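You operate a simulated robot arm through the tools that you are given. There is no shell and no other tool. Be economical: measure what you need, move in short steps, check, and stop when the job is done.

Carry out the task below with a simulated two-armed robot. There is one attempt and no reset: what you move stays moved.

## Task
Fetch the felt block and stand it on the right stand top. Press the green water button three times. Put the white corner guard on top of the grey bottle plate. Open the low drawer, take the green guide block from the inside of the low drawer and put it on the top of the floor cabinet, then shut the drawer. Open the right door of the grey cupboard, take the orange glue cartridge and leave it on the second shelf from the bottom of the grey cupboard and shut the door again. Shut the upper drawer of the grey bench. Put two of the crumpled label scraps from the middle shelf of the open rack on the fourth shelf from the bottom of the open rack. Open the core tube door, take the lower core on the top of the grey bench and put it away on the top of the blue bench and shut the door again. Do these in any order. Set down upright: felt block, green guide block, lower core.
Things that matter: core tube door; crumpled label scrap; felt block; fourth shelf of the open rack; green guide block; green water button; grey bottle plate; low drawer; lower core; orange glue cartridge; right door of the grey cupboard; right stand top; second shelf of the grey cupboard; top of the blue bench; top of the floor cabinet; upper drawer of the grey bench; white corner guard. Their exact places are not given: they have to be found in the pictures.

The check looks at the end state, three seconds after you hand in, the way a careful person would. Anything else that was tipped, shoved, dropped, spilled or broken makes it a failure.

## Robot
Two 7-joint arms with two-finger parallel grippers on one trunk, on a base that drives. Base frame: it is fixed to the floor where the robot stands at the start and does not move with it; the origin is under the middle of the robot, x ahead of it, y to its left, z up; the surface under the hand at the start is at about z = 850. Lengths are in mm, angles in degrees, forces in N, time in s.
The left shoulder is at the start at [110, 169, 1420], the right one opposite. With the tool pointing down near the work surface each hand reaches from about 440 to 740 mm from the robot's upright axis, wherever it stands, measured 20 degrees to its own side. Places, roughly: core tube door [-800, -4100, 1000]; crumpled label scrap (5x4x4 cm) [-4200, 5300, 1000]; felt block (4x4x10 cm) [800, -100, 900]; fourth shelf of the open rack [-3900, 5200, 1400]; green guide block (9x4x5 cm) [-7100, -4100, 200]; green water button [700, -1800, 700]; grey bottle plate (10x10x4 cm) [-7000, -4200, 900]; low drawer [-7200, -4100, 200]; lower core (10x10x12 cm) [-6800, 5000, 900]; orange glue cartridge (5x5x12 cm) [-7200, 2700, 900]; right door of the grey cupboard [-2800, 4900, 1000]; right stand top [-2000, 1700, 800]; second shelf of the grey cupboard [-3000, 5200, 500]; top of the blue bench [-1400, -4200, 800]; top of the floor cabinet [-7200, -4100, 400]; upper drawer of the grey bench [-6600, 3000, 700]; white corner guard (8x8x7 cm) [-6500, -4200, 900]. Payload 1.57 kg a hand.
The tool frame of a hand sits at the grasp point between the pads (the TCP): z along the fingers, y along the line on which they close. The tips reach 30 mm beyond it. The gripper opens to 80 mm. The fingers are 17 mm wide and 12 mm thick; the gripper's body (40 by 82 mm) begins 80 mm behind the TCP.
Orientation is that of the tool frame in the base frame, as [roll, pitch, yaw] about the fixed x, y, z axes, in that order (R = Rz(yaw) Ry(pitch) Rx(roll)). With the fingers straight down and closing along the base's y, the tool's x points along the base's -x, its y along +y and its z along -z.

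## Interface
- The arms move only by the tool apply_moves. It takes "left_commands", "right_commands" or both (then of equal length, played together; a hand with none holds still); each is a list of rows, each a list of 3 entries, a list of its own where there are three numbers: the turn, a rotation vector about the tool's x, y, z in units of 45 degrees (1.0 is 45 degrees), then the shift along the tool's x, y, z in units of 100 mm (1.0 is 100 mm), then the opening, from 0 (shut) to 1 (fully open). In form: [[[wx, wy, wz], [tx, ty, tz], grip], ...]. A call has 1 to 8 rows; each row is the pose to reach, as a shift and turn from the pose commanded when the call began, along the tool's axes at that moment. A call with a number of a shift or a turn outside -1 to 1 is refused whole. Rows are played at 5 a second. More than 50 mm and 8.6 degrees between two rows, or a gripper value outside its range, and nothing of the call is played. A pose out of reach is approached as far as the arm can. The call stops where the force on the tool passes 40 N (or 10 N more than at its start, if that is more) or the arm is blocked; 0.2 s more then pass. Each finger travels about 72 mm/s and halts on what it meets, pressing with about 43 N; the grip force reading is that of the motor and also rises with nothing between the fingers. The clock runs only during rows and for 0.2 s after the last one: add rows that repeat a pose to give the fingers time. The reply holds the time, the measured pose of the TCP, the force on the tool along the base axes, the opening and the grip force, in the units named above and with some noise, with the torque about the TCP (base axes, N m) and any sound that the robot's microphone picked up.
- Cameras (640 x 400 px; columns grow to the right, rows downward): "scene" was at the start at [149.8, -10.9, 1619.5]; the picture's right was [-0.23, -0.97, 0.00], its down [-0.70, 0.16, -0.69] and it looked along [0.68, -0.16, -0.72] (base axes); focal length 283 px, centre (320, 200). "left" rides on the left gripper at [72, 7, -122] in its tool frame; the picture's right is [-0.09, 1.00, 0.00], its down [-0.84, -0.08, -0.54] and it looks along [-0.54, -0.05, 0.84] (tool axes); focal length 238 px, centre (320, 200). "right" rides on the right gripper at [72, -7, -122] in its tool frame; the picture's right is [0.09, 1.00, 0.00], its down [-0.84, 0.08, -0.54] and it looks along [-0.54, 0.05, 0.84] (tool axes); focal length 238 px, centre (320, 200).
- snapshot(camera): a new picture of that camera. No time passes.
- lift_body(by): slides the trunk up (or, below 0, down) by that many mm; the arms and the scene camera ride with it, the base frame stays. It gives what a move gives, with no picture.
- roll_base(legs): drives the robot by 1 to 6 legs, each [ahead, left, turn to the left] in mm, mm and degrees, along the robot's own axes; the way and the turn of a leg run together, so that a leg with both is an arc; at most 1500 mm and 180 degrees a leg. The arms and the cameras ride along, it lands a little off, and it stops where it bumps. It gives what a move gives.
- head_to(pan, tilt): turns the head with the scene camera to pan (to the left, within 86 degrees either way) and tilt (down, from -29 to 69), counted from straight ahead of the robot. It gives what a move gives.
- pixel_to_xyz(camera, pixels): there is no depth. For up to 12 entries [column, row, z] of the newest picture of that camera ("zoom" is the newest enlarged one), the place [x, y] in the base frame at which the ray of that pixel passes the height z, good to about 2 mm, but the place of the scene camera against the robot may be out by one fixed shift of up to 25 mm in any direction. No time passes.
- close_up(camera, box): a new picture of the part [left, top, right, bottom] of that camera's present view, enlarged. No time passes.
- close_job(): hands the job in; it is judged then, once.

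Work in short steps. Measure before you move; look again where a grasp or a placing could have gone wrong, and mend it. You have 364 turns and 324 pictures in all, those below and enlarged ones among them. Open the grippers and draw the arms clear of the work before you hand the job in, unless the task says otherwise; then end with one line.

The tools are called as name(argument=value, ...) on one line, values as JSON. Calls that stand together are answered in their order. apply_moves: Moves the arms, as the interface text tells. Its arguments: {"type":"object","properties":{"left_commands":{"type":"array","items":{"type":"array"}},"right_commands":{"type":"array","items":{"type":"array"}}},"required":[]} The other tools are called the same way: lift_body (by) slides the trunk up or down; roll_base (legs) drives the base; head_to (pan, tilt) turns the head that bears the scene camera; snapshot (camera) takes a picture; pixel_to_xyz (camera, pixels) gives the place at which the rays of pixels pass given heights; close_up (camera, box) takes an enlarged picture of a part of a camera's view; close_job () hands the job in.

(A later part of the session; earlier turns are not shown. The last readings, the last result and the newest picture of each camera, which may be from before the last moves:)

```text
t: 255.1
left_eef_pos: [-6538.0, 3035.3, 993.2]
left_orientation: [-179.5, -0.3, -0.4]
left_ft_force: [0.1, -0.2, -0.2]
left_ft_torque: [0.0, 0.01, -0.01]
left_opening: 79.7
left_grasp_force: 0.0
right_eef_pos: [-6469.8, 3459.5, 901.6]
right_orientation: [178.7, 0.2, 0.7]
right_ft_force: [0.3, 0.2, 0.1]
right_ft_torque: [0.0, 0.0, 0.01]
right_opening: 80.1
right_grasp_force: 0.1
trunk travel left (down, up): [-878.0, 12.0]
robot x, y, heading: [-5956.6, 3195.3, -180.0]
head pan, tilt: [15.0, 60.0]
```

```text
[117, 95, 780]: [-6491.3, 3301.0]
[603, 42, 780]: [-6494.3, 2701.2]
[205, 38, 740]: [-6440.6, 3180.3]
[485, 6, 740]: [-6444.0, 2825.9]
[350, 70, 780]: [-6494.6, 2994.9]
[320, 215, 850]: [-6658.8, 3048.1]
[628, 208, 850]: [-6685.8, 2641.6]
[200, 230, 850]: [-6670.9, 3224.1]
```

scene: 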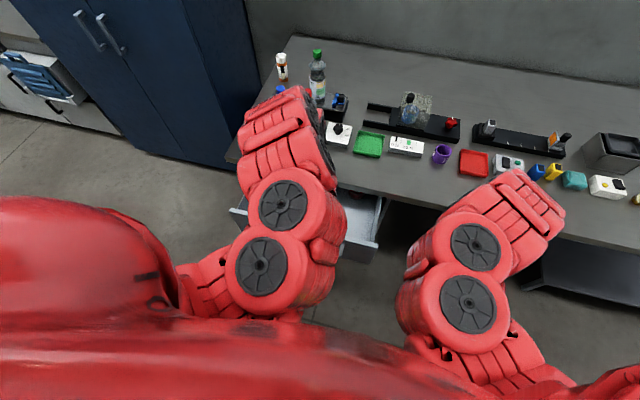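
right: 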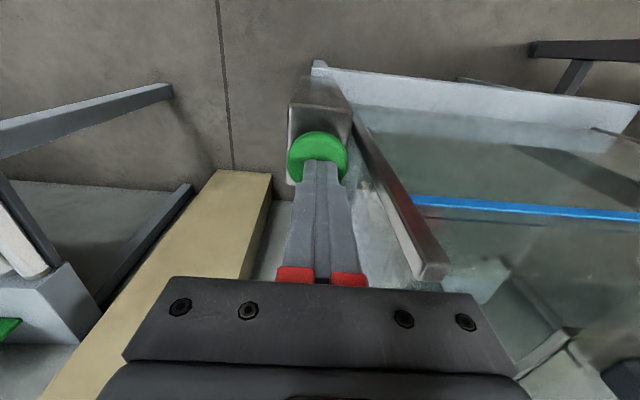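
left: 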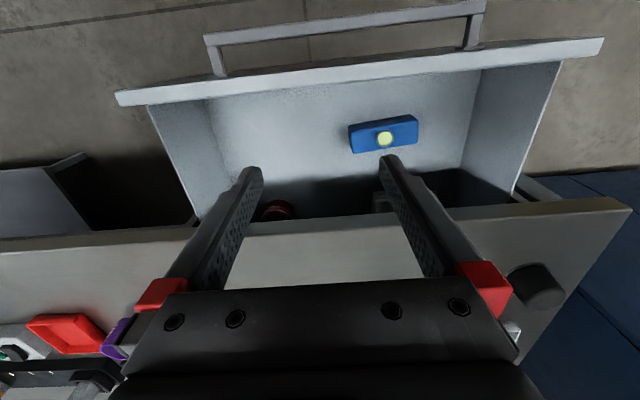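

Handle bar at x≈-6440 (y 2826–3180); drawer is ~180 mm out. I back 140, lower to fingertip z≈710 with closed fingers, and push on the handle bar.

roll_base(legs=[[-140, 0, 0]])

lift_body(by=-253)

apply_moves(left_commands=[[[0, 0, 0], [0, 0, 0], 0.5], [[0, 0, 0], [0, 0.15, 0], 0], [[0, 0, 0], [0, 0.25, 0], 0], [[0, 0, 0], [0, 0.25, 0], 0]])

snapshot(camera="left")

```text
t: 256.1
left_eef_pos: [-6490.8, 3056.7, 996.7]
left_orientation: [-179.4, 0.0, -1.9]
left_ft_force: [1.5, 0.3, 0.4]
left_ft_torque: [0.0, 0.03, 0.0]
left_opening: 80.1
left_grasp_force: 0.1
right_eef_pos: [-6411.9, 3478.0, 905.3]
right_orientation: [179.0, 0.5, -0.7]
right_ft_force: [-0.1, -0.3, 0.8]
right_ft_torque: [0.0, 0.06, -0.02]
right_opening: 79.9
right_grasp_force: 0.0
trunk travel left (down, up): [-878.0, 12.0]
robot x, y, heading: [-5907.1, 3202.9, 178.8]
head pan, tilt: [15.0, 60.0]
stopped in leg 1: the robot was blocked; the commanded pose is now the measured one
```

```text
t: 257.7
left_eef_pos: [-6499.1, 3059.2, 839.3]
left_orientation: [-179.6, 0.3, -2.0]
left_ft_force: [3.2, 0.5, 16.2]
left_ft_torque: [-0.72, -0.12, 0.08]
left_opening: 79.3
left_grasp_force: 0.0
right_eef_pos: [-6414.3, 3480.6, 743.9]
right_orientation: [178.8, 0.3, -0.7]
right_ft_force: [-0.2, -0.6, -0.3]
right_ft_torque: [0.02, 0.0, 0.02]
right_opening: 79.9
right_grasp_force: 0.0
trunk travel left (down, up): [-719.0, 171.0]
robot x, y, heading: [-5912.2, 3204.5, 178.3]
head pan, tilt: [15.0, 60.0]
stopped: the force on the tool passed its limit at 138 N (the readings are from after the stop); the commanded pose is now the measured one
```

```text
t: 258.7
left_eef_pos: [-6499.4, 3030.6, 838.9]
left_orientation: [-179.6, 0.4, -1.9]
left_ft_force: [-0.5, -21.5, 22.1]
left_ft_torque: [-0.82, -0.03, -0.07]
left_opening: 0.1
left_grasp_force: 21.5
right_eef_pos: [-6413.2, 3477.9, 745.0]
right_orientation: [178.9, 0.4, -0.6]
right_ft_force: [-0.4, 0.9, 0.5]
right_ft_torque: [-0.02, -0.03, 0.02]
right_opening: 80.1
right_grasp_force: 0.0
trunk travel left (down, up): [-719.0, 171.0]
robot x, y, heading: [-5913.3, 3201.8, 178.5]
head pan, tilt: [15.0, 60.0]
```

```text
229 pictures are left
```

left: 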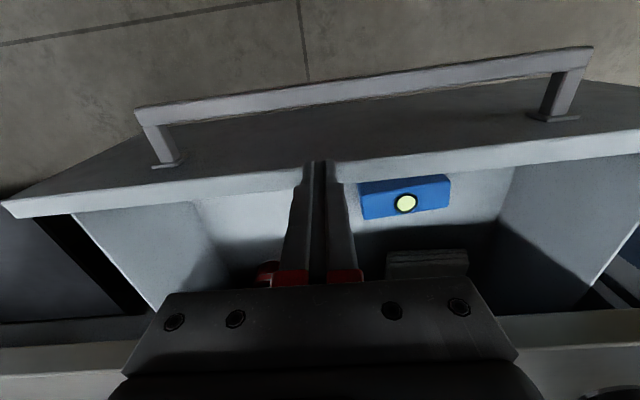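

The base was blocked backwards, so the hand came down on the drawer's top edge. I raise immediately and check what's behind.

lift_body(by=100)

head_to(pan=86, tilt=40)

snapshot(camera="scene")

head_to(pan=-86, tilt=40)

snapshot(camera="scene")

```text
t: 260.1
left_eef_pos: [-6500.8, 3032.5, 937.5]
left_orientation: [-179.6, 0.2, -2.0]
left_ft_force: [-0.8, 0.2, -0.2]
left_ft_torque: [0.03, -0.02, -0.03]
left_opening: 0.0
left_grasp_force: 21.3
right_eef_pos: [-6413.7, 3479.7, 842.7]
right_orientation: [178.8, 0.2, -0.7]
right_ft_force: [-0.3, 0.3, -0.2]
right_ft_torque: [0.01, -0.02, 0.02]
right_opening: 80.0
right_grasp_force: 0.0
trunk travel left (down, up): [-819.0, 71.0]
robot x, y, heading: [-5914.1, 3204.5, 178.2]
head pan, tilt: [15.0, 60.0]
```

```text
t: 261.5
left_eef_pos: [-6501.4, 3033.1, 938.0]
left_orientation: [-179.6, 0.2, -2.1]
left_ft_force: [-0.1, 0.1, 0.4]
left_ft_torque: [0.0, -0.02, -0.01]
left_opening: 0.0
left_grasp_force: 21.3
right_eef_pos: [-6415.4, 3479.8, 843.3]
right_orientation: [178.8, 0.3, -0.7]
right_ft_force: [-0.2, -0.2, -0.7]
right_ft_torque: [0.01, -0.02, -0.01]
right_opening: 79.8
right_grasp_force: 0.1
trunk travel left (down, up): [-819.0, 71.0]
robot x, y, heading: [-5913.0, 3204.7, 178.7]
head pan, tilt: [85.9, 40.0]
```

```text
228 pictures are left
```

scene: 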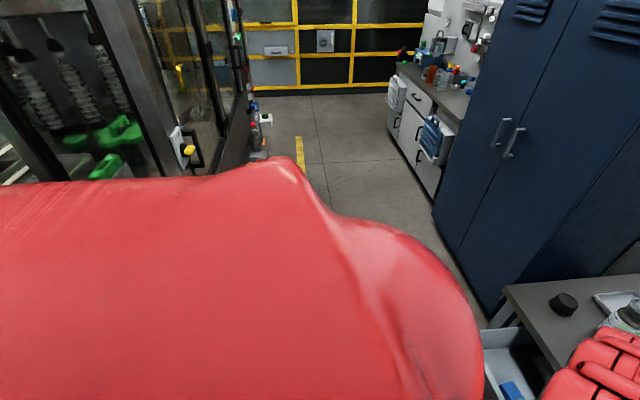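

```text
t: 264.1
left_eef_pos: [-6500.4, 3032.9, 937.9]
left_orientation: [-179.6, 0.1, -2.0]
left_ft_force: [0.1, 0.4, 1.2]
left_ft_torque: [0.0, 0.01, -0.01]
left_opening: 0.0
left_grasp_force: 21.3
right_eef_pos: [-6414.7, 3479.7, 842.7]
right_orientation: [178.9, 0.2, -0.7]
right_ft_force: [-1.0, -0.5, 0.5]
right_ft_torque: [-0.01, 0.01, -0.01]
right_opening: 80.1
right_grasp_force: 0.0
trunk travel left (down, up): [-819.0, 71.0]
robot x, y, heading: [-5910.9, 3205.3, 178.3]
head pan, tilt: [-85.9, 40.0]
```

```text
227 pictures are left
```

scene: 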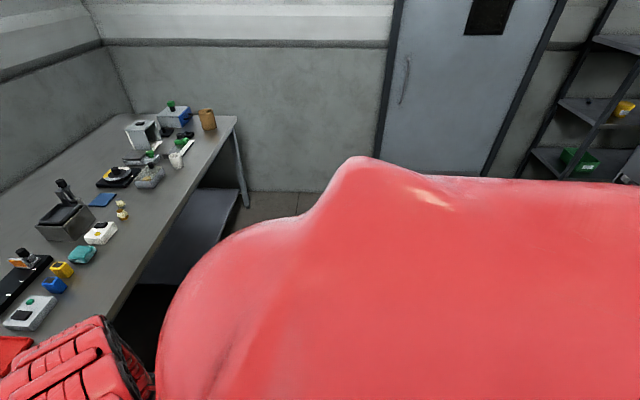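

Rear is blocked (base close to the conveyor frame). I nudge ahead 20 to be free, and instead pull the left arm back by lowering it slightly.

roll_base(legs=[[20, 0, 1.5]])

apply_moves(left_commands=[[[0, 0, 0], [0.1, 0, 0.3], 0], [[0, 0, 0], [0.4, 0, 0.5], 0], [[0, 0, 0], [0.7, 0, 0.7], 0], [[0, 0, 0], [1.0, 0, 0.7], 0]])

```text
t: 264.9
left_eef_pos: [-6512.3, 3019.9, 940.7]
left_orientation: [-179.7, 0.5, -0.6]
left_ft_force: [0.1, 0.0, 0.7]
left_ft_torque: [-0.02, 0.07, 0.0]
left_opening: 0.2
left_grasp_force: 21.9
right_eef_pos: [-6439.6, 3466.3, 846.7]
right_orientation: [178.7, 0.4, 0.9]
right_ft_force: [-0.6, -0.1, 0.9]
right_ft_torque: [0.0, 0.01, 0.01]
right_opening: 80.2
right_grasp_force: 0.1
trunk travel left (down, up): [-819.0, 71.0]
robot x, y, heading: [-5933.0, 3200.4, -180.1]
head pan, tilt: [-85.9, 40.0]
```

```text
t: 265.9
left_eef_pos: [-6455.0, 3018.5, 848.2]
left_orientation: [-179.6, 0.1, -0.5]
left_ft_force: [0.1, 0.1, -0.3]
left_ft_torque: [-0.01, -0.01, 0.01]
left_opening: 0.0
left_grasp_force: 20.8
left hand out of reach, approached as far as the arm can: row 2, 3, 4
right_eef_pos: [-6441.7, 3467.6, 842.6]
right_orientation: [179.0, 0.1, 0.8]
right_ft_force: [-0.5, 0.8, -0.2]
right_ft_torque: [-0.01, -0.03, 0.01]
right_opening: 80.0
right_grasp_force: 0.0
trunk travel left (down, up): [-819.0, 71.0]
robot x, y, heading: [-5930.5, 3207.0, -180.1]
head pan, tilt: [-85.9, 40.0]
```

lift_body(by=68)

apply_moves(left_commands=[[[0, 0, 0], [0.1, 0, 0.3], 0], [[0, 0, 0], [0.3, 0, 0.6], 0], [[0, 0, 0], [0.6, 0, 0.8], 0], [[0, 0, 0], [0.9, 0, 0.9], 0]])

snapshot(camera="left")

```text
t: 266.9
left_eef_pos: [-6456.0, 3018.4, 916.6]
left_orientation: [-179.6, 0.1, -0.5]
left_ft_force: [0.1, 0.7, 0.4]
left_ft_torque: [-0.02, -0.01, 0.01]
left_opening: 0.0
left_grasp_force: 21.6
right_eef_pos: [-6441.5, 3467.4, 912.8]
right_orientation: [178.9, 0.2, 0.8]
right_ft_force: [-0.4, 0.4, -0.1]
right_ft_torque: [-0.02, -0.03, 0.0]
right_opening: 79.9
right_grasp_force: 0.0
trunk travel left (down, up): [-887.0, 3.0]
robot x, y, heading: [-5932.0, 3202.5, -180.1]
head pan, tilt: [-85.9, 40.0]
```

```text
t: 267.9
left_eef_pos: [-6368.9, 3019.3, 825.4]
left_orientation: [-179.6, 0.2, -0.4]
left_ft_force: [0.2, 0.3, 0.3]
left_ft_torque: [-0.01, 0.03, 0.01]
left_opening: 0.4
left_grasp_force: 20.8
right_eef_pos: [-6441.7, 3467.7, 912.1]
right_orientation: [178.8, 0.2, 0.8]
right_ft_force: [0.0, 0.9, -0.4]
right_ft_torque: [-0.02, 0.01, 0.01]
right_opening: 80.1
right_grasp_force: 0.0
trunk travel left (down, up): [-887.0, 3.0]
robot x, y, heading: [-5930.4, 3204.0, -179.8]
head pan, tilt: [-85.9, 40.0]
```

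```text
226 pictures are left
```

left: 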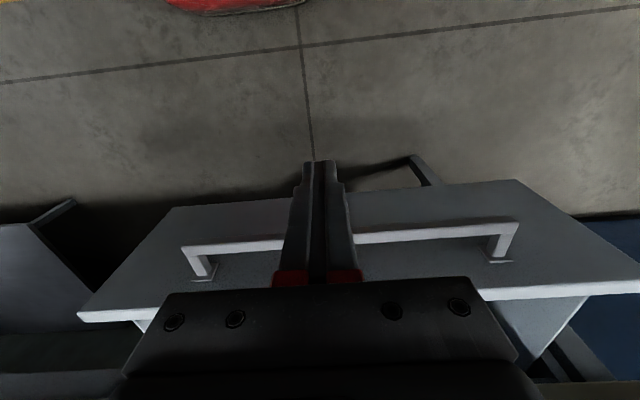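

Now clear in front of the handle. Lower 90 mm, then push forward with the arm.

pixel_to_xyz(camera="left", pixels=[[240, 12, 100], [240, 12, 250], [185, 247, 740], [515, 222, 740]])

lift_body(by=-90)

snapshot(camera="left")

```text
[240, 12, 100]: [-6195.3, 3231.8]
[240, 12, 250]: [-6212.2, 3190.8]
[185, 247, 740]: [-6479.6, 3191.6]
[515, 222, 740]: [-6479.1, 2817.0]
```

```text
t: 269.2
left_eef_pos: [-6368.6, 3019.2, 734.3]
left_orientation: [-179.6, 0.1, -0.5]
left_ft_force: [0.3, -1.1, 0.9]
left_ft_torque: [0.02, 0.01, 0.0]
left_opening: 0.0
left_grasp_force: 21.2
right_eef_pos: [-6441.3, 3467.3, 820.5]
right_orientation: [178.8, 0.3, 0.8]
right_ft_force: [0.1, -0.3, -0.1]
right_ft_torque: [-0.03, 0.03, -0.04]
right_opening: 80.1
right_grasp_force: 0.2
trunk travel left (down, up): [-797.0, 93.0]
robot x, y, heading: [-5934.7, 3207.3, -180.1]
head pan, tilt: [-85.9, 40.0]
```

```text
225 pictures are left
```

left: 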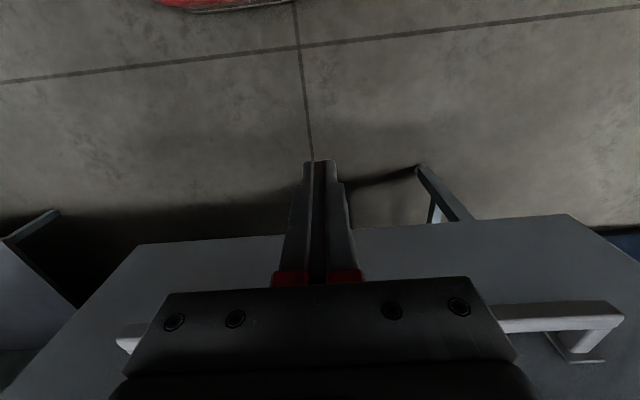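

pixel_to_xyz(camera="left", pixels=[[118, 342, 740], [118, 342, 720], [118, 342, 700], [600, 308, 720], [600, 308, 700], [320, 235, 640]])

```text
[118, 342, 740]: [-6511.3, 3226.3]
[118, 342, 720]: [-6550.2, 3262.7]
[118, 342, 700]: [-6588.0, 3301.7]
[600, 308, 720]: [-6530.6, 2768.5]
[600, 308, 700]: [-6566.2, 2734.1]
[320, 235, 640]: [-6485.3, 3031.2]
```

Handle bar is at z≈755, x≈-6465. Push forward: first arm 90 mm, then base ahead slowly.

apply_moves(left_commands=[[[0, 0, 0], [-0.3, 0, 0], 0], [[0, 0, 0], [-0.6, 0, 0], 0], [[0, 0, 0], [-0.8, 0, 0], 0], [[0, 0, 0], [-0.95, 0, 0], 0]])

apply_moves(left_commands=[[[0, 0, 0], [-0.25, 0, 0], 0], [[0, 0, 0], [-0.5, 0, 0], 0], [[0, 0, 0], [-0.75, 0, 0], 0], [[0, 0, 0], [-1.0, 0, 0], 0]])

snapshot(camera="left")

```text
t: 270.2
left_eef_pos: [-6463.5, 3019.7, 736.2]
left_orientation: [-179.6, -0.1, -0.5]
left_ft_force: [1.3, -0.9, -0.1]
left_ft_torque: [-0.02, 0.03, 0.02]
left_opening: 0.2
left_grasp_force: 21.3
right_eef_pos: [-6441.9, 3467.3, 821.3]
right_orientation: [178.9, 0.2, 0.7]
right_ft_force: [-0.5, -1.2, 0.0]
right_ft_torque: [0.01, -0.03, 0.01]
right_opening: 80.0
right_grasp_force: 0.1
trunk travel left (down, up): [-797.0, 93.0]
robot x, y, heading: [-5930.0, 3205.5, -180.0]
head pan, tilt: [-85.9, 40.0]
```

```text
t: 271.2
left_eef_pos: [-6546.1, 3024.1, 749.3]
left_orientation: [-179.7, 0.2, -0.6]
left_ft_force: [0.0, -0.2, -0.8]
left_ft_torque: [0.02, 0.01, -0.03]
left_opening: 0.0
left_grasp_force: 21.4
left hand out of reach, approached as far as the arm can: row 3, 4
right_eef_pos: [-6439.6, 3467.6, 820.5]
right_orientation: [178.9, 0.2, 0.8]
right_ft_force: [-0.2, -0.5, 1.0]
right_ft_torque: [-0.01, -0.03, 0.03]
right_opening: 80.1
right_grasp_force: 0.1
trunk travel left (down, up): [-797.0, 93.0]
robot x, y, heading: [-5930.4, 3210.5, 179.9]
head pan, tilt: [-85.9, 40.0]
```

```text
224 pictures are left
```

left: 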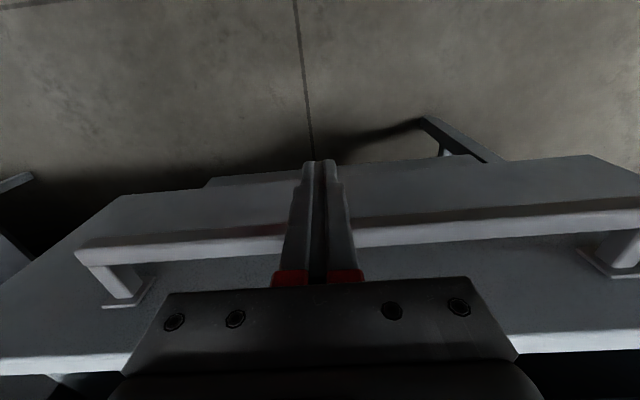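

Drawer is moving with the push. Continue by driving ahead 70 mm.

roll_base(legs=[[70, 0, 0]])

roll_base(legs=[[30, 0, 0]])

snapshot(camera="left")

```text
t: 272.2
left_eef_pos: [-6611.8, 3021.7, 748.7]
left_orientation: [-179.7, 0.1, -0.5]
left_ft_force: [-1.5, -0.3, -0.4]
left_ft_torque: [-0.03, 0.01, -0.01]
left_opening: 0.1
left_grasp_force: 21.0
right_eef_pos: [-6510.6, 3466.2, 820.3]
right_orientation: [178.8, 0.2, 0.9]
right_ft_force: [0.9, -0.4, -0.3]
right_ft_torque: [0.0, 0.01, -0.02]
right_opening: 80.1
right_grasp_force: 0.1
trunk travel left (down, up): [-797.0, 93.0]
robot x, y, heading: [-5998.2, 3202.5, -179.7]
head pan, tilt: [-85.9, 40.0]
```

```text
t: 273.2
left_eef_pos: [-6635.9, 3021.4, 745.3]
left_orientation: [-179.7, -1.0, -0.4]
left_ft_force: [4.2, -1.1, -1.1]
left_ft_torque: [0.05, 0.13, 0.05]
left_opening: 0.0
left_grasp_force: 21.1
right_eef_pos: [-6539.6, 3467.1, 821.7]
right_orientation: [178.9, 0.4, 0.9]
right_ft_force: [0.6, 0.4, 0.1]
right_ft_torque: [-0.03, -0.02, -0.01]
right_opening: 80.0
right_grasp_force: 0.0
trunk travel left (down, up): [-797.0, 93.0]
robot x, y, heading: [-6029.3, 3206.8, -179.8]
head pan, tilt: [-85.9, 40.0]
stopped in leg 1: the force on the tool passed its limit at 54 N (the readings are from after the stop); the commanded pose is now the measured one
```

```text
223 pictures are left
```

left: 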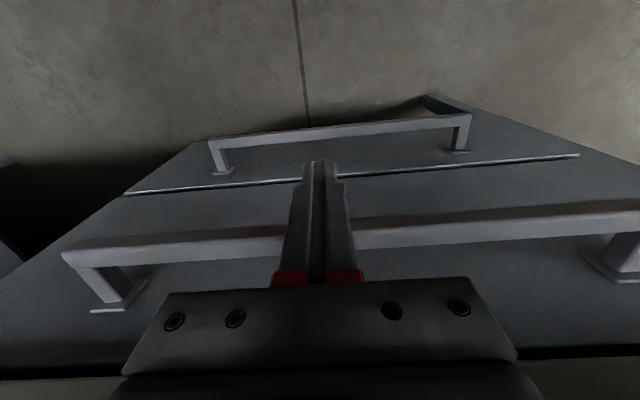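

The drawer is shut (54 N stop, flush with the lower front). I back the fingers off the handle and raise the trunk.

apply_moves(left_commands=[[[0, 0, 0], [0.25, 0, 0], 0], [[0, 0, 0], [0.5, 0, 0], 0]])

lift_body(by=93)

head_to(pan=0, tilt=60)

snapshot(camera="scene")

```text
t: 273.5
left_eef_pos: [-6636.7, 3020.7, 747.8]
left_orientation: [-179.6, 0.1, -0.2]
left_ft_force: [6.2, 0.2, 4.1]
left_ft_torque: [-0.07, 0.22, 0.11]
left_opening: 0.0
left_grasp_force: 21.2
right_eef_pos: [-6539.1, 3467.0, 821.5]
right_orientation: [178.9, 0.3, 0.9]
right_ft_force: [-0.6, -0.2, -0.3]
right_ft_torque: [-0.01, -0.01, 0.0]
right_opening: 80.2
right_grasp_force: 0.0
trunk travel left (down, up): [-797.0, 93.0]
robot x, y, heading: [-6029.2, 3205.8, -179.7]
head pan, tilt: [-85.9, 40.0]
stopped in row 1 (left hand): the force on the tool passed its limit at 78 N (the readings are from after the stop); the commanded pose is now the measured one
```

```text
t: 274.8
left_eef_pos: [-6637.8, 3021.5, 840.4]
left_orientation: [-179.6, 0.0, -0.3]
left_ft_force: [0.6, 0.7, -0.7]
left_ft_torque: [0.03, 0.03, -0.01]
left_opening: 0.1
left_grasp_force: 21.2
right_eef_pos: [-6540.5, 3465.8, 913.8]
right_orientation: [178.9, 0.2, 0.9]
right_ft_force: [-1.3, 1.2, 0.3]
right_ft_torque: [0.02, 0.05, 0.01]
right_opening: 79.8
right_grasp_force: 0.1
trunk travel left (down, up): [-890.0, 0.0]
robot x, y, heading: [-6032.4, 3202.9, -180.1]
head pan, tilt: [-85.9, 40.0]
```

```text
t: 276.4
left_eef_pos: [-6637.1, 3021.8, 840.5]
left_orientation: [-179.7, 0.1, -0.3]
left_ft_force: [-0.1, -0.2, -0.1]
left_ft_torque: [0.0, 0.03, 0.01]
left_opening: 0.0
left_grasp_force: 21.4
right_eef_pos: [-6540.5, 3465.9, 915.4]
right_orientation: [178.9, 0.3, 0.9]
right_ft_force: [0.5, -0.5, 0.5]
right_ft_torque: [0.03, 0.01, -0.01]
right_opening: 80.1
right_grasp_force: 0.0
trunk travel left (down, up): [-890.0, 0.0]
robot x, y, heading: [-6030.7, 3204.6, -180.0]
head pan, tilt: [0.0, 60.0]
```

```text
222 pictures are left
```

scene: 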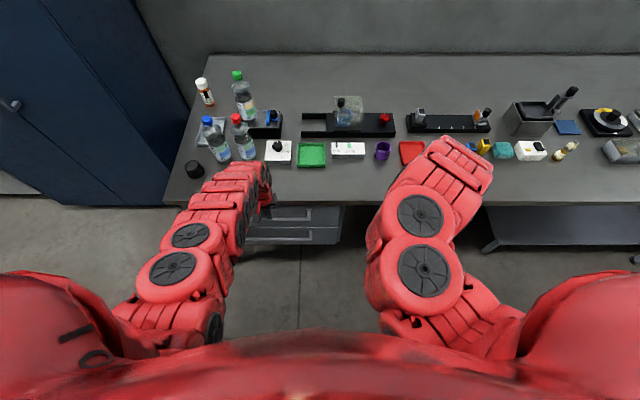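

The backward pull met 78 N — the fingers were inside the handle loop. They came out upward; I check whether the drawer is still shut.

close_up(camera="scene", box=[230, 180, 370, 260])

snapshot(camera="left")

```text
4.57 times, centred on (300, 220) of scene
```

zoom: 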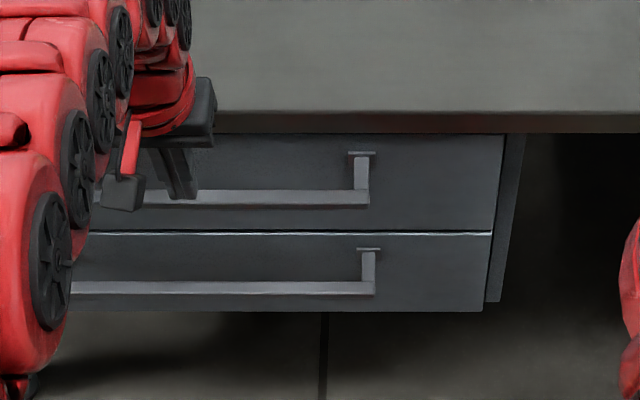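

```text
220 pictures are left
```

left: 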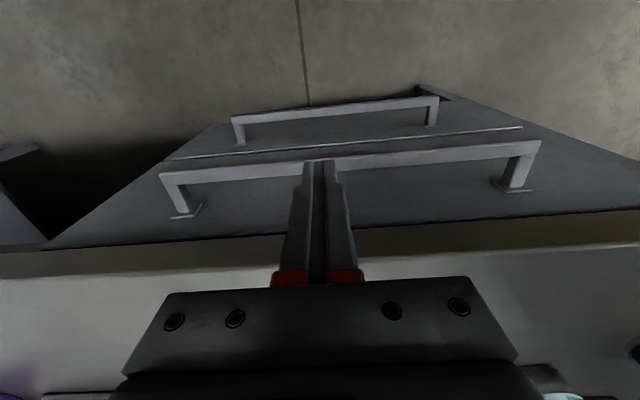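

Drawer is flush. Now I plan the cartridge reach; I measure the locker corner, bottles, and cartridge in this view.

pixel_to_xyz(camera="scene", pixels=[[165, 207, 0], [163, 205, 850], [208, 105, 850], [203, 80, 970], [218, 160, 850], [207, 120, 1090], [247, 158, 850], [237, 118, 1090], [190, 100, 1000], [218, 145, 850]])

close_up(camera="scene", box=[160, 60, 300, 180])

```text
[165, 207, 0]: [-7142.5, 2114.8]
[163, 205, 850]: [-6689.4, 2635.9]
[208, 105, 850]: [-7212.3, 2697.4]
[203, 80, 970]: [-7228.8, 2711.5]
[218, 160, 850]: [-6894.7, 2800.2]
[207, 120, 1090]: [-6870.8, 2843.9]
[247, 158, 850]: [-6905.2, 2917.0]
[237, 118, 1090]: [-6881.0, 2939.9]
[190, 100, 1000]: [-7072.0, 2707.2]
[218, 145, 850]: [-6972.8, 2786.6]
```

```text
3.33 times, centred on (230, 120) of scene
```

zoom: 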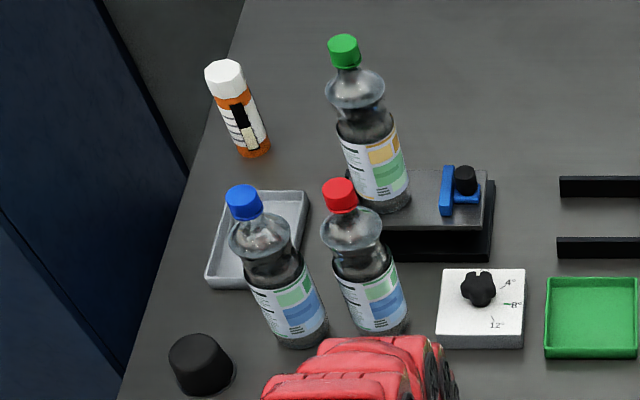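

pixel_to_xyz(camera="scene", pixels=[[100, 205, 0], [155, 206, 0], [40, 190, 50], [80, 204, 0]])

head_to(pan=30, tilt=40)

snapshot(camera="scene")

```text
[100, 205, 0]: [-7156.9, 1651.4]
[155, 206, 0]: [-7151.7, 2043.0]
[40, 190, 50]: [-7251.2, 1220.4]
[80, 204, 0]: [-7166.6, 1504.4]
```

```text
t: 277.3
left_eef_pos: [-6638.4, 3021.0, 839.1]
left_orientation: [-179.6, 0.1, -0.3]
left_ft_force: [0.6, 0.5, 0.1]
left_ft_torque: [0.01, 0.03, 0.04]
left_opening: 0.1
left_grasp_force: 21.4
right_eef_pos: [-6540.2, 3467.5, 914.4]
right_orientation: [178.9, 0.3, 0.9]
right_ft_force: [-0.7, 0.1, -0.2]
right_ft_torque: [0.0, 0.02, -0.03]
right_opening: 80.0
right_grasp_force: 0.2
trunk travel left (down, up): [-890.0, 0.0]
robot x, y, heading: [-6030.0, 3203.9, -180.0]
head pan, tilt: [30.0, 40.0]
```

```text
218 pictures are left
```

scene: 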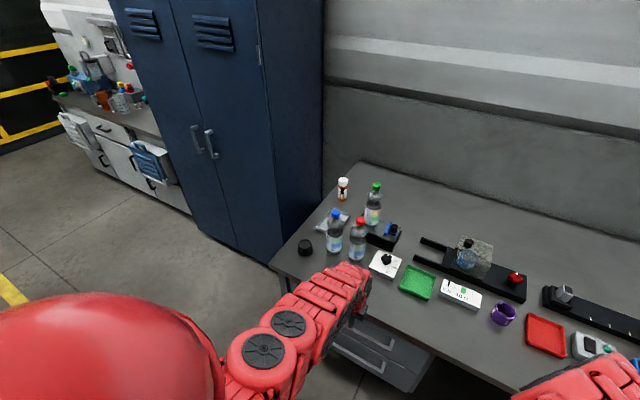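

Locker front is set back (x≈-7155), so the arm has room on the left. I raise both hands well above the bench first.

apply_moves(left_commands=[[[0, 0, 0], [0, 0, -0.45], 0.5], [[0, 0, 0], [0, 0, -0.9], 1], [[0, 0, 0], [0, 0, -1.0], 1]], right_commands=[[[0, 0, 0], [0, 0, -0.45], 0.5], [[0, 0, 0], [0, 0, -0.9], 0], [[0, 0, 0], [0, 0, -1.0], 0]])

apply_moves(left_commands=[[[0, 0, 0], [0, 0, -0.45], 1], [[0, 0, 0], [0, 0, -0.9], 1], [[0, 0, 0], [0, 0, -1.0], 1]], right_commands=[[[0, 0, 0], [0, 0, -0.45], 0], [[0, 0, 0], [0, 0, -0.9], 0], [[0, 0, 0], [0, 0, -1.0], 0]])

apply_moves(left_commands=[[[0, 0, 0], [0, 0, -0.45], 1], [[0, 0, 0], [0, 0, -0.9], 1], [[0, 0, 0], [0, 0, -1.0], 1]], right_commands=[[[0, 0, 0], [0, 0, -0.25], 0], [[0, 0, 0], [0, 0, -0.5], 0], [[0, 0, 0], [0, 0, -0.5], 0]])

```text
t: 278.1
left_eef_pos: [-6635.6, 3019.8, 941.1]
left_orientation: [-179.6, -0.1, -0.4]
left_ft_force: [0.6, 0.1, -0.8]
left_ft_torque: [-0.01, 0.03, -0.01]
left_opening: 80.0
left_grasp_force: 0.1
right_eef_pos: [-6585.6, 3480.4, 994.6]
right_orientation: [178.9, 0.2, 0.9]
right_ft_force: [-0.7, -0.5, 0.4]
right_ft_torque: [0.03, 0.0, -0.04]
right_opening: 0.1
right_grasp_force: 17.0
right hand out of reach, approached as far as the arm can: row 1, 2, 3
trunk travel left (down, up): [-890.0, 0.0]
robot x, y, heading: [-6031.0, 3206.8, -180.1]
head pan, tilt: [30.0, 40.0]
```

```text
t: 278.9
left_eef_pos: [-6636.1, 3019.1, 1040.3]
left_orientation: [-179.6, 0.0, -0.2]
left_ft_force: [0.5, 0.4, -0.4]
left_ft_torque: [-0.02, 0.04, -0.03]
left_opening: 79.9
left_grasp_force: 0.0
left hand out of reach, approached as far as the arm can: row 2
right_eef_pos: [-6634.9, 3495.0, 1067.6]
right_orientation: [178.8, 0.1, 1.0]
right_ft_force: [0.1, 0.8, -0.8]
right_ft_torque: [-0.01, 0.04, 0.04]
right_opening: 0.0
right_grasp_force: 20.9
right hand out of reach, approached as far as the arm can: row 1, 2, 3
trunk travel left (down, up): [-890.0, 0.0]
robot x, y, heading: [-6031.4, 3203.2, -179.7]
head pan, tilt: [30.0, 40.0]
```

```text
t: 279.7
left_eef_pos: [-6669.7, 3019.3, 1130.9]
left_orientation: [-179.6, -0.2, -0.3]
left_ft_force: [-0.7, 0.1, -0.7]
left_ft_torque: [-0.02, 0.0, -0.02]
left_opening: 80.0
left_grasp_force: 0.1
left hand out of reach, approached as far as the arm can: row 1, 2, 3
right_eef_pos: [-6651.6, 3500.2, 1112.6]
right_orientation: [178.8, 0.1, 0.9]
right_ft_force: [-0.1, 0.2, -0.1]
right_ft_torque: [0.01, -0.01, 0.02]
right_opening: 0.0
right_grasp_force: 21.5
right hand out of reach, approached as far as the arm can: row 1, 2, 3
trunk travel left (down, up): [-890.0, 0.0]
robot x, y, heading: [-6033.2, 3207.2, -179.6]
head pan, tilt: [30.0, 40.0]
```

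roll_base(legs=[[70, 0, 0], [0, 440, 0]])

apply_moves(left_commands=[[[0, -0.17, 0], [0, 0, 0], 1], [[0, -0.34, 0], [0, 0, 0], 1], [[0, -0.51, 0], [0, 0, 0], 1], [[0, -0.68, 0], [0, 0, 0], 1], [[0, -0.85, 0], [0, 0, 0], 1], [[0, -1.0, 0], [0, 0, 0], 1]])

snapshot(camera="left")

snapshot(camera="scene")

```text
t: 283.0
left_eef_pos: [-6741.2, 2584.7, 1130.2]
left_orientation: [-179.4, -0.2, -0.5]
left_ft_force: [0.2, -0.8, 0.3]
left_ft_torque: [-0.03, -0.03, 0.04]
left_opening: 79.9
left_grasp_force: 0.0
right_eef_pos: [-6719.8, 3064.8, 1112.5]
right_orientation: [178.7, 0.2, 0.7]
right_ft_force: [0.0, 0.2, 1.2]
right_ft_torque: [0.0, 0.0, -0.01]
right_opening: 0.0
right_grasp_force: 21.3
trunk travel left (down, up): [-890.0, 0.0]
robot x, y, heading: [-6102.2, 2766.4, 179.8]
head pan, tilt: [30.0, 40.0]
```

```text
t: 284.4
left_eef_pos: [-6847.9, 2584.2, 1068.0]
left_orientation: [177.3, 41.1, -10.6]
left_ft_force: [-2.2, -1.5, 1.1]
left_ft_torque: [0.05, -0.17, -0.03]
left_opening: 80.1
left_grasp_force: 0.0
left hand out of reach, approached as far as the arm can: row 1, 2, 3, 4, 5, 6
right_eef_pos: [-6720.3, 3063.4, 1113.1]
right_orientation: [178.8, 0.1, 0.6]
right_ft_force: [0.1, 0.4, -0.5]
right_ft_torque: [0.02, 0.02, 0.02]
right_opening: 0.0
right_grasp_force: 21.2
trunk travel left (down, up): [-890.0, 0.0]
robot x, y, heading: [-6099.9, 2767.5, 179.7]
head pan, tilt: [30.0, 40.0]
```

```text
217 pictures are left
```

left: 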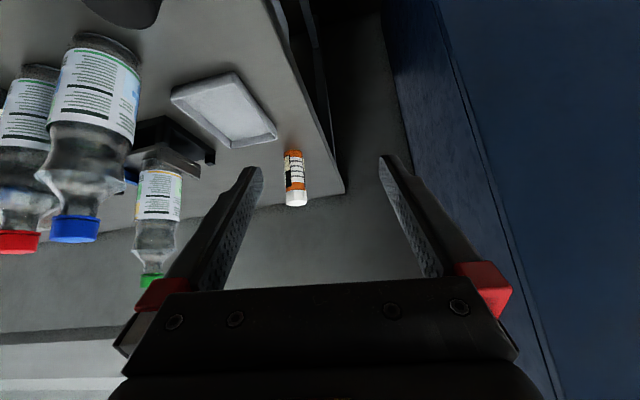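

```text
216 pictures are left
```

scene: 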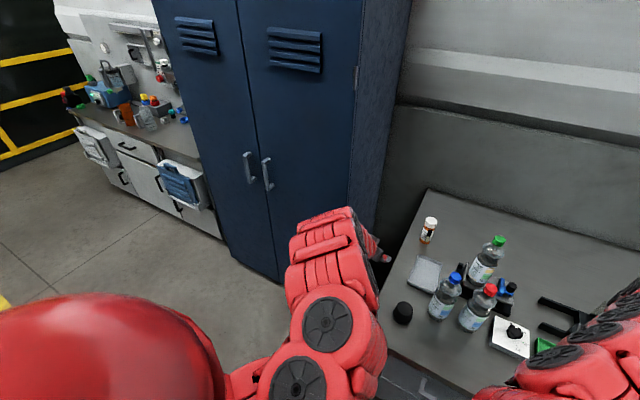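

pixel_to_xyz(camera="scene", pixels=[[281, 280, 0], [228, 255, 0], [426, 240, 850], [432, 220, 970]])

pixel_to_xyz(camera="left", pixels=[[293, 151, 850], [297, 190, 970], [297, 203, 970], [100, 160, 850], [60, 240, 1090], [340, 190, 850]])

```text
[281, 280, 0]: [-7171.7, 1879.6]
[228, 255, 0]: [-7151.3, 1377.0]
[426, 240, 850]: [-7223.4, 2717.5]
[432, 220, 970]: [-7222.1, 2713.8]
```

```text
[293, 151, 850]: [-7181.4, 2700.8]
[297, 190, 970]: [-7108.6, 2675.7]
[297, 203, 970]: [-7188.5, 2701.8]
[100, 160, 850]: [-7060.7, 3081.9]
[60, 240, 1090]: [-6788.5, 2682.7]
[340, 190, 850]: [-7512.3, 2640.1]
```

Cartridge centre ≈(-7206,2702). I advance 150 mm and move the hand toward +y in steps, checking the pose.

roll_base(legs=[[150, 0, 0]])

apply_moves(left_commands=[[[0, 0, 0], [0, -0.3, 0], 1], [[0, 0, 0], [0, -0.6, 0], 1], [[0, 0, 0], [0, -0.6, 0], 1]])

snapshot(camera="left")

```text
t: 285.7
left_eef_pos: [-7007.4, 2570.2, 1081.3]
left_orientation: [-179.5, 45.0, -0.3]
left_ft_force: [-0.1, 0.7, 0.8]
left_ft_torque: [0.0, 0.0, 0.0]
left_opening: 80.0
left_grasp_force: 0.0
right_eef_pos: [-6864.8, 3066.9, 1114.5]
right_orientation: [178.7, 0.3, 0.7]
right_ft_force: [1.0, 0.2, -0.1]
right_ft_torque: [0.01, 0.04, -0.03]
right_opening: 0.2
right_grasp_force: 21.2
trunk travel left (down, up): [-890.0, 0.0]
robot x, y, heading: [-6243.8, 2770.8, 179.9]
head pan, tilt: [30.0, 40.0]
```

```text
t: 286.5
left_eef_pos: [-7012.6, 2629.3, 1079.5]
left_orientation: [-179.4, 44.8, -0.2]
left_ft_force: [-0.6, 0.4, -0.5]
left_ft_torque: [-0.02, -0.01, -0.02]
left_opening: 79.9
left_grasp_force: 0.1
right_eef_pos: [-6867.8, 3066.9, 1112.1]
right_orientation: [178.9, 0.1, 0.6]
right_ft_force: [-0.7, -0.2, -0.2]
right_ft_torque: [-0.01, -0.03, -0.01]
right_opening: 0.0
right_grasp_force: 20.5
trunk travel left (down, up): [-890.0, 0.0]
robot x, y, heading: [-6244.5, 2768.0, 179.6]
head pan, tilt: [30.0, 40.0]
```

```text
215 pictures are left
```

left: 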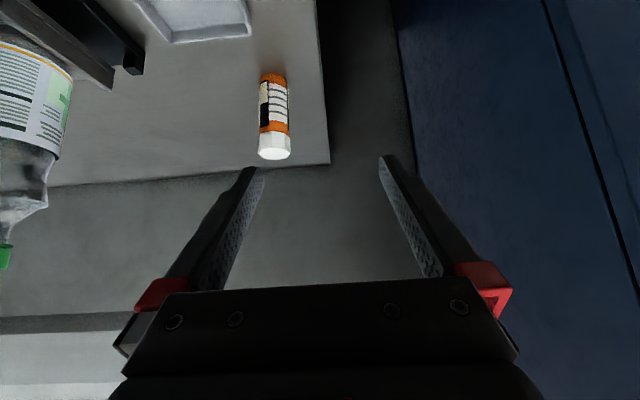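

pixel_to_xyz(camera="left", pixels=[[274, 75, 850], [275, 155, 960], [275, 155, 970], [275, 136, 960], [400, 30, 850], [425, 210, 1000], [430, 210, 1000], [60, 150, 950], [330, 163, 850]])

```text
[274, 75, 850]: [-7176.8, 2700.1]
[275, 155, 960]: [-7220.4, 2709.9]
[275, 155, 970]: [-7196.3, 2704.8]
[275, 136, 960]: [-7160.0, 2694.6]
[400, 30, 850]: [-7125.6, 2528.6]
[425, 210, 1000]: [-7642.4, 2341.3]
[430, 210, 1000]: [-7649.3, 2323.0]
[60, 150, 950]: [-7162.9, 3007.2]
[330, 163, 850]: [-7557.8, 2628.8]
```

Cartridge axis ≈(-7200,2702), top ≈970. I shift +y 73 and drive ahead 115.

apply_moves(left_commands=[[[0, 0, 0], [0, -0.37, 0], 1], [[0, 0, 0], [0, -0.73, 0], 1], [[0, 0, 0], [0, -0.73, 0], 1]])

roll_base(legs=[[110, 0, 0]])

snapshot(camera="left")

snapshot(camera="scene")

```text
t: 287.3
left_eef_pos: [-7010.4, 2703.4, 1080.2]
left_orientation: [-179.4, 44.8, 0.0]
left_ft_force: [1.0, 0.4, 0.1]
left_ft_torque: [0.0, 0.0, -0.05]
left_opening: 80.1
left_grasp_force: 0.1
left hand out of reach, approached as far as the arm can: row 1
right_eef_pos: [-6866.2, 3065.6, 1113.0]
right_orientation: [178.9, 0.1, 0.6]
right_ft_force: [0.4, -0.9, 0.1]
right_ft_torque: [0.02, 0.02, -0.02]
right_opening: 0.0
right_grasp_force: 21.2
trunk travel left (down, up): [-890.0, 0.0]
robot x, y, heading: [-6245.7, 2767.0, 179.9]
head pan, tilt: [30.0, 40.0]
```

```text
t: 288.5
left_eef_pos: [-7117.9, 2706.0, 1081.0]
left_orientation: [-179.5, 44.9, -0.3]
left_ft_force: [-0.9, 0.3, -0.9]
left_ft_torque: [0.01, 0.02, -0.03]
left_opening: 80.1
left_grasp_force: 0.0
right_eef_pos: [-6974.3, 3066.0, 1112.8]
right_orientation: [178.9, 0.2, 0.7]
right_ft_force: [-0.9, 1.3, -0.1]
right_ft_torque: [0.03, 0.02, -0.01]
right_opening: 0.0
right_grasp_force: 21.1
trunk travel left (down, up): [-890.0, 0.0]
robot x, y, heading: [-6357.7, 2770.6, 180.0]
head pan, tilt: [30.0, 40.0]
```

```text
214 pictures are left
```

left: 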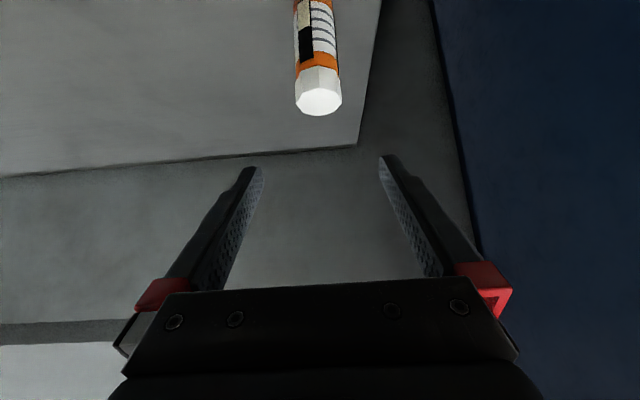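

```text
213 pictures are left
```

scene: 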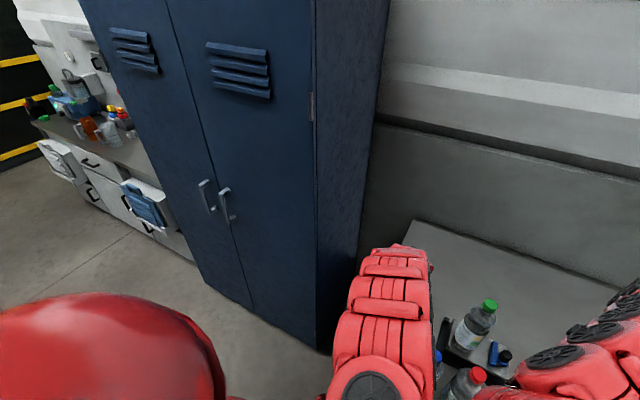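

pixel_to_xyz(camera="left", pixels=[[320, 104, 965], [320, 104, 975], [297, 104, 965], [343, 104, 965], [319, 72, 965]])

apply_moves(left_commands=[[[0, 0, 0], [0.3, 0, 0.3], 1], [[0, 0, 0], [0.6, 0, 0.6], 1], [[0, 0, 0], [0.6, 0, 0.6], 1]])

snapshot(camera="left")

```text
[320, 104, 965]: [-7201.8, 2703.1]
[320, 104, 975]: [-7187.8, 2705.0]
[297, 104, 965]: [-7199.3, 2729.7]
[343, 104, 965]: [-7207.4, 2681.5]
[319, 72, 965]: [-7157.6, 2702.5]
```

```text
t: 289.3
left_eef_pos: [-7120.6, 2707.1, 994.6]
left_orientation: [-179.5, 44.8, -0.3]
left_ft_force: [-0.1, 0.4, -0.2]
left_ft_torque: [-0.05, 0.0, -0.01]
left_opening: 80.1
left_grasp_force: 0.1
right_eef_pos: [-6975.9, 3066.2, 1112.9]
right_orientation: [178.8, 0.1, 0.7]
right_ft_force: [0.3, 0.0, -0.2]
right_ft_torque: [0.0, -0.03, 0.01]
right_opening: 0.1
right_grasp_force: 21.4
trunk travel left (down, up): [-890.0, 0.0]
robot x, y, heading: [-6351.7, 2771.1, 180.1]
head pan, tilt: [30.0, 40.0]
```

```text
212 pictures are left
```

left: 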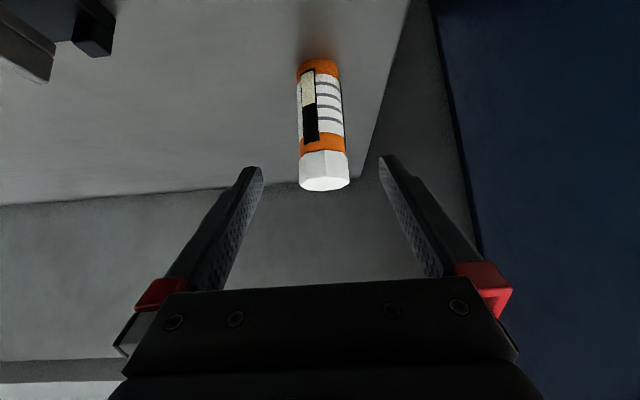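

Slide along the tool axis 100 mm to straddle the cartridge.

apply_moves(left_commands=[[[0, 0, 0], [0, 0.04, 0.35], 1], [[0, 0, 0], [0, 0.04, 0.7], 1], [[0, 0, 0], [0, 0.04, 1.0], 1], [[0, 0, 0], [0, 0.04, 1.0], 1]])

snapshot(camera="left")

```text
t: 290.3
left_eef_pos: [-7152.1, 2700.5, 962.9]
left_orientation: [-179.4, 45.0, -0.3]
left_ft_force: [-0.7, -0.6, -0.2]
left_ft_torque: [0.02, 0.0, 0.0]
left_opening: 79.7
left_grasp_force: 0.1
left hand out of reach, approached as far as the arm can: row 2, 3, 4
right_eef_pos: [-6977.7, 3067.3, 1111.7]
right_orientation: [178.9, 0.1, 0.7]
right_ft_force: [0.1, -0.3, 0.3]
right_ft_torque: [-0.03, 0.0, -0.01]
right_opening: 0.0
right_grasp_force: 21.3
trunk travel left (down, up): [-890.0, 0.0]
robot x, y, heading: [-6356.0, 2766.8, 179.7]
head pan, tilt: [30.0, 40.0]
```

```text
211 pictures are left
```

left: 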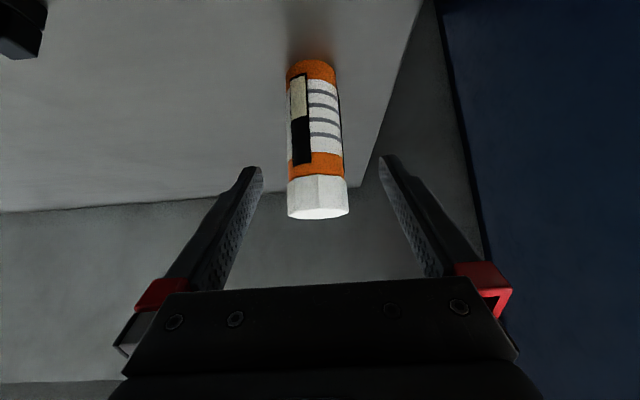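

Reach limit. I raise the arm 70 relative and lower the trunk 110 for a flatter, longer reach.

apply_moves(left_commands=[[[0, 0, 0], [-0.25, 0, -0.25], 1], [[0, 0, 0], [-0.5, 0, -0.5], 1], [[0, 0, 0], [-0.5, 0, -0.5], 1]])

lift_body(by=-110)

snapshot(camera="left")

snapshot(camera="scene")

```text
t: 291.1
left_eef_pos: [-7152.7, 2700.2, 1034.0]
left_orientation: [-179.5, 44.8, -0.3]
left_ft_force: [-0.7, 0.4, -0.1]
left_ft_torque: [0.01, 0.01, -0.01]
left_opening: 79.9
left_grasp_force: 0.0
right_eef_pos: [-6975.3, 3067.8, 1112.7]
right_orientation: [179.0, 0.1, 0.6]
right_ft_force: [-0.8, -0.4, -0.5]
right_ft_torque: [0.01, -0.02, 0.01]
right_opening: 0.0
right_grasp_force: 21.4
trunk travel left (down, up): [-890.0, 0.0]
robot x, y, heading: [-6356.7, 2770.1, 179.8]
head pan, tilt: [30.0, 40.0]
```

```text
t: 292.5
left_eef_pos: [-7150.7, 2700.1, 924.8]
left_orientation: [-179.5, 44.9, -0.3]
left_ft_force: [0.6, 0.3, 0.9]
left_ft_torque: [0.0, 0.0, -0.02]
left_opening: 80.0
left_grasp_force: 0.2
right_eef_pos: [-6975.6, 3068.4, 1003.7]
right_orientation: [178.8, 0.2, 0.5]
right_ft_force: [0.0, 0.4, -0.5]
right_ft_torque: [0.01, 0.03, 0.02]
right_opening: 0.0
right_grasp_force: 21.2
trunk travel left (down, up): [-780.0, 110.0]
robot x, y, heading: [-6357.4, 2768.6, 180.0]
head pan, tilt: [30.0, 40.0]
```

```text
210 pictures are left
```

left: 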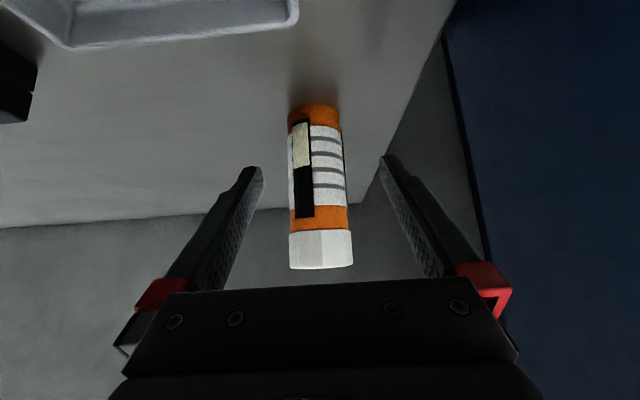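

```text
209 pictures are left
```

scene: 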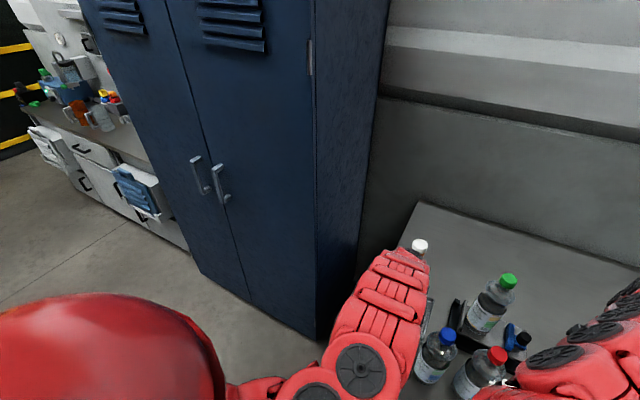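

Now move horizontally forward ~48 mm between the fingers.

apply_moves(left_commands=[[[0, 0, 0], [-0.12, 0, 0.12], 1], [[0, 0, 0], [-0.24, 0, 0.24], 1], [[0, 0, 0], [-0.34, 0, 0.34], 1], [[0, 0, 0], [-0.34, 0, 0.34], 1]])

snapshot(camera="left")

```text
t: 293.5
left_eef_pos: [-7200.7, 2686.0, 926.9]
left_orientation: [177.7, 46.5, -0.7]
left_ft_force: [0.2, -0.1, -0.3]
left_ft_torque: [0.04, 0.0, -0.05]
left_opening: 80.1
left_grasp_force: 0.1
left hand out of reach, approached as far as the arm can: row 2, 3
right_eef_pos: [-6976.0, 3066.5, 1002.9]
right_orientation: [179.0, 0.1, 0.6]
right_ft_force: [-0.2, 0.3, 0.9]
right_ft_torque: [-0.05, 0.01, 0.0]
right_opening: 0.4
right_grasp_force: 21.4
trunk travel left (down, up): [-780.0, 110.0]
robot x, y, heading: [-6356.1, 2767.6, 179.9]
head pan, tilt: [30.0, 40.0]
```

```text
208 pictures are left
```

left: 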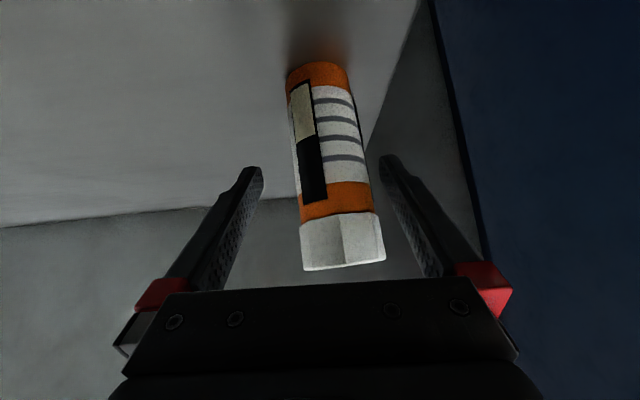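

The pose deviated (y 2686, roll 177.7). I check the arm against the blue bottle.

head_to(pan=20, tilt=55)

snapshot(camera="scene")

```text
t: 294.3
left_eef_pos: [-7199.7, 2687.8, 927.5]
left_orientation: [177.6, 46.4, -0.7]
left_ft_force: [0.0, -0.3, 0.4]
left_ft_torque: [-0.01, 0.03, -0.05]
left_opening: 80.2
left_grasp_force: 0.0
right_eef_pos: [-6975.4, 3067.7, 1001.4]
right_orientation: [178.8, 0.1, 0.5]
right_ft_force: [-0.3, 0.1, 0.6]
right_ft_torque: [0.0, 0.02, -0.02]
right_opening: 0.0
right_grasp_force: 21.5
trunk travel left (down, up): [-780.0, 110.0]
robot x, y, heading: [-6356.2, 2769.2, 179.5]
head pan, tilt: [20.0, 55.0]
```

```text
207 pictures are left
```

scene: 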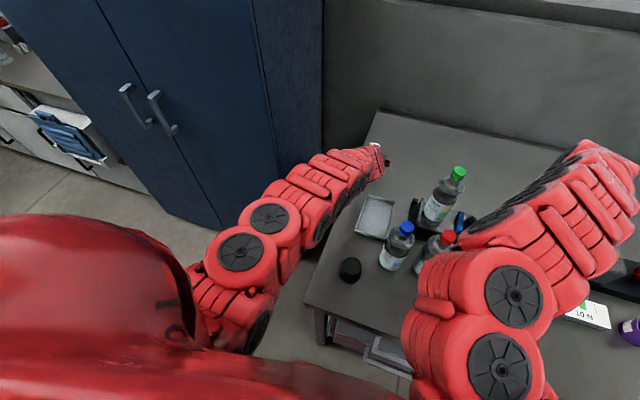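

Arm is clear of everything. I nudge +y 12 mm and close.

apply_moves(left_commands=[[[0, 0, 0], [0, -0.12, 0], 1], [[0, 0, 0], [0, -0.12, 0], 1]])

snapshot(camera="left")

```text
t: 294.9
left_eef_pos: [-7199.7, 2714.1, 923.7]
left_orientation: [-179.4, 44.9, -0.3]
left_ft_force: [-0.3, -0.1, 0.1]
left_ft_torque: [0.02, 0.02, 0.01]
left_opening: 80.0
left_grasp_force: 0.1
right_eef_pos: [-6975.9, 3067.5, 1002.7]
right_orientation: [178.8, 0.1, 0.6]
right_ft_force: [0.3, 0.3, 0.2]
right_ft_torque: [-0.01, -0.03, 0.0]
right_opening: 0.2
right_grasp_force: 21.3
trunk travel left (down, up): [-780.0, 110.0]
robot x, y, heading: [-6359.3, 2767.3, 179.4]
head pan, tilt: [20.0, 55.0]
```

```text
206 pictures are left
```

left: 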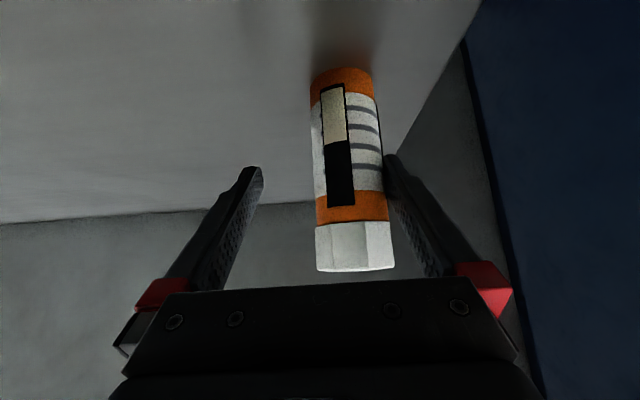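

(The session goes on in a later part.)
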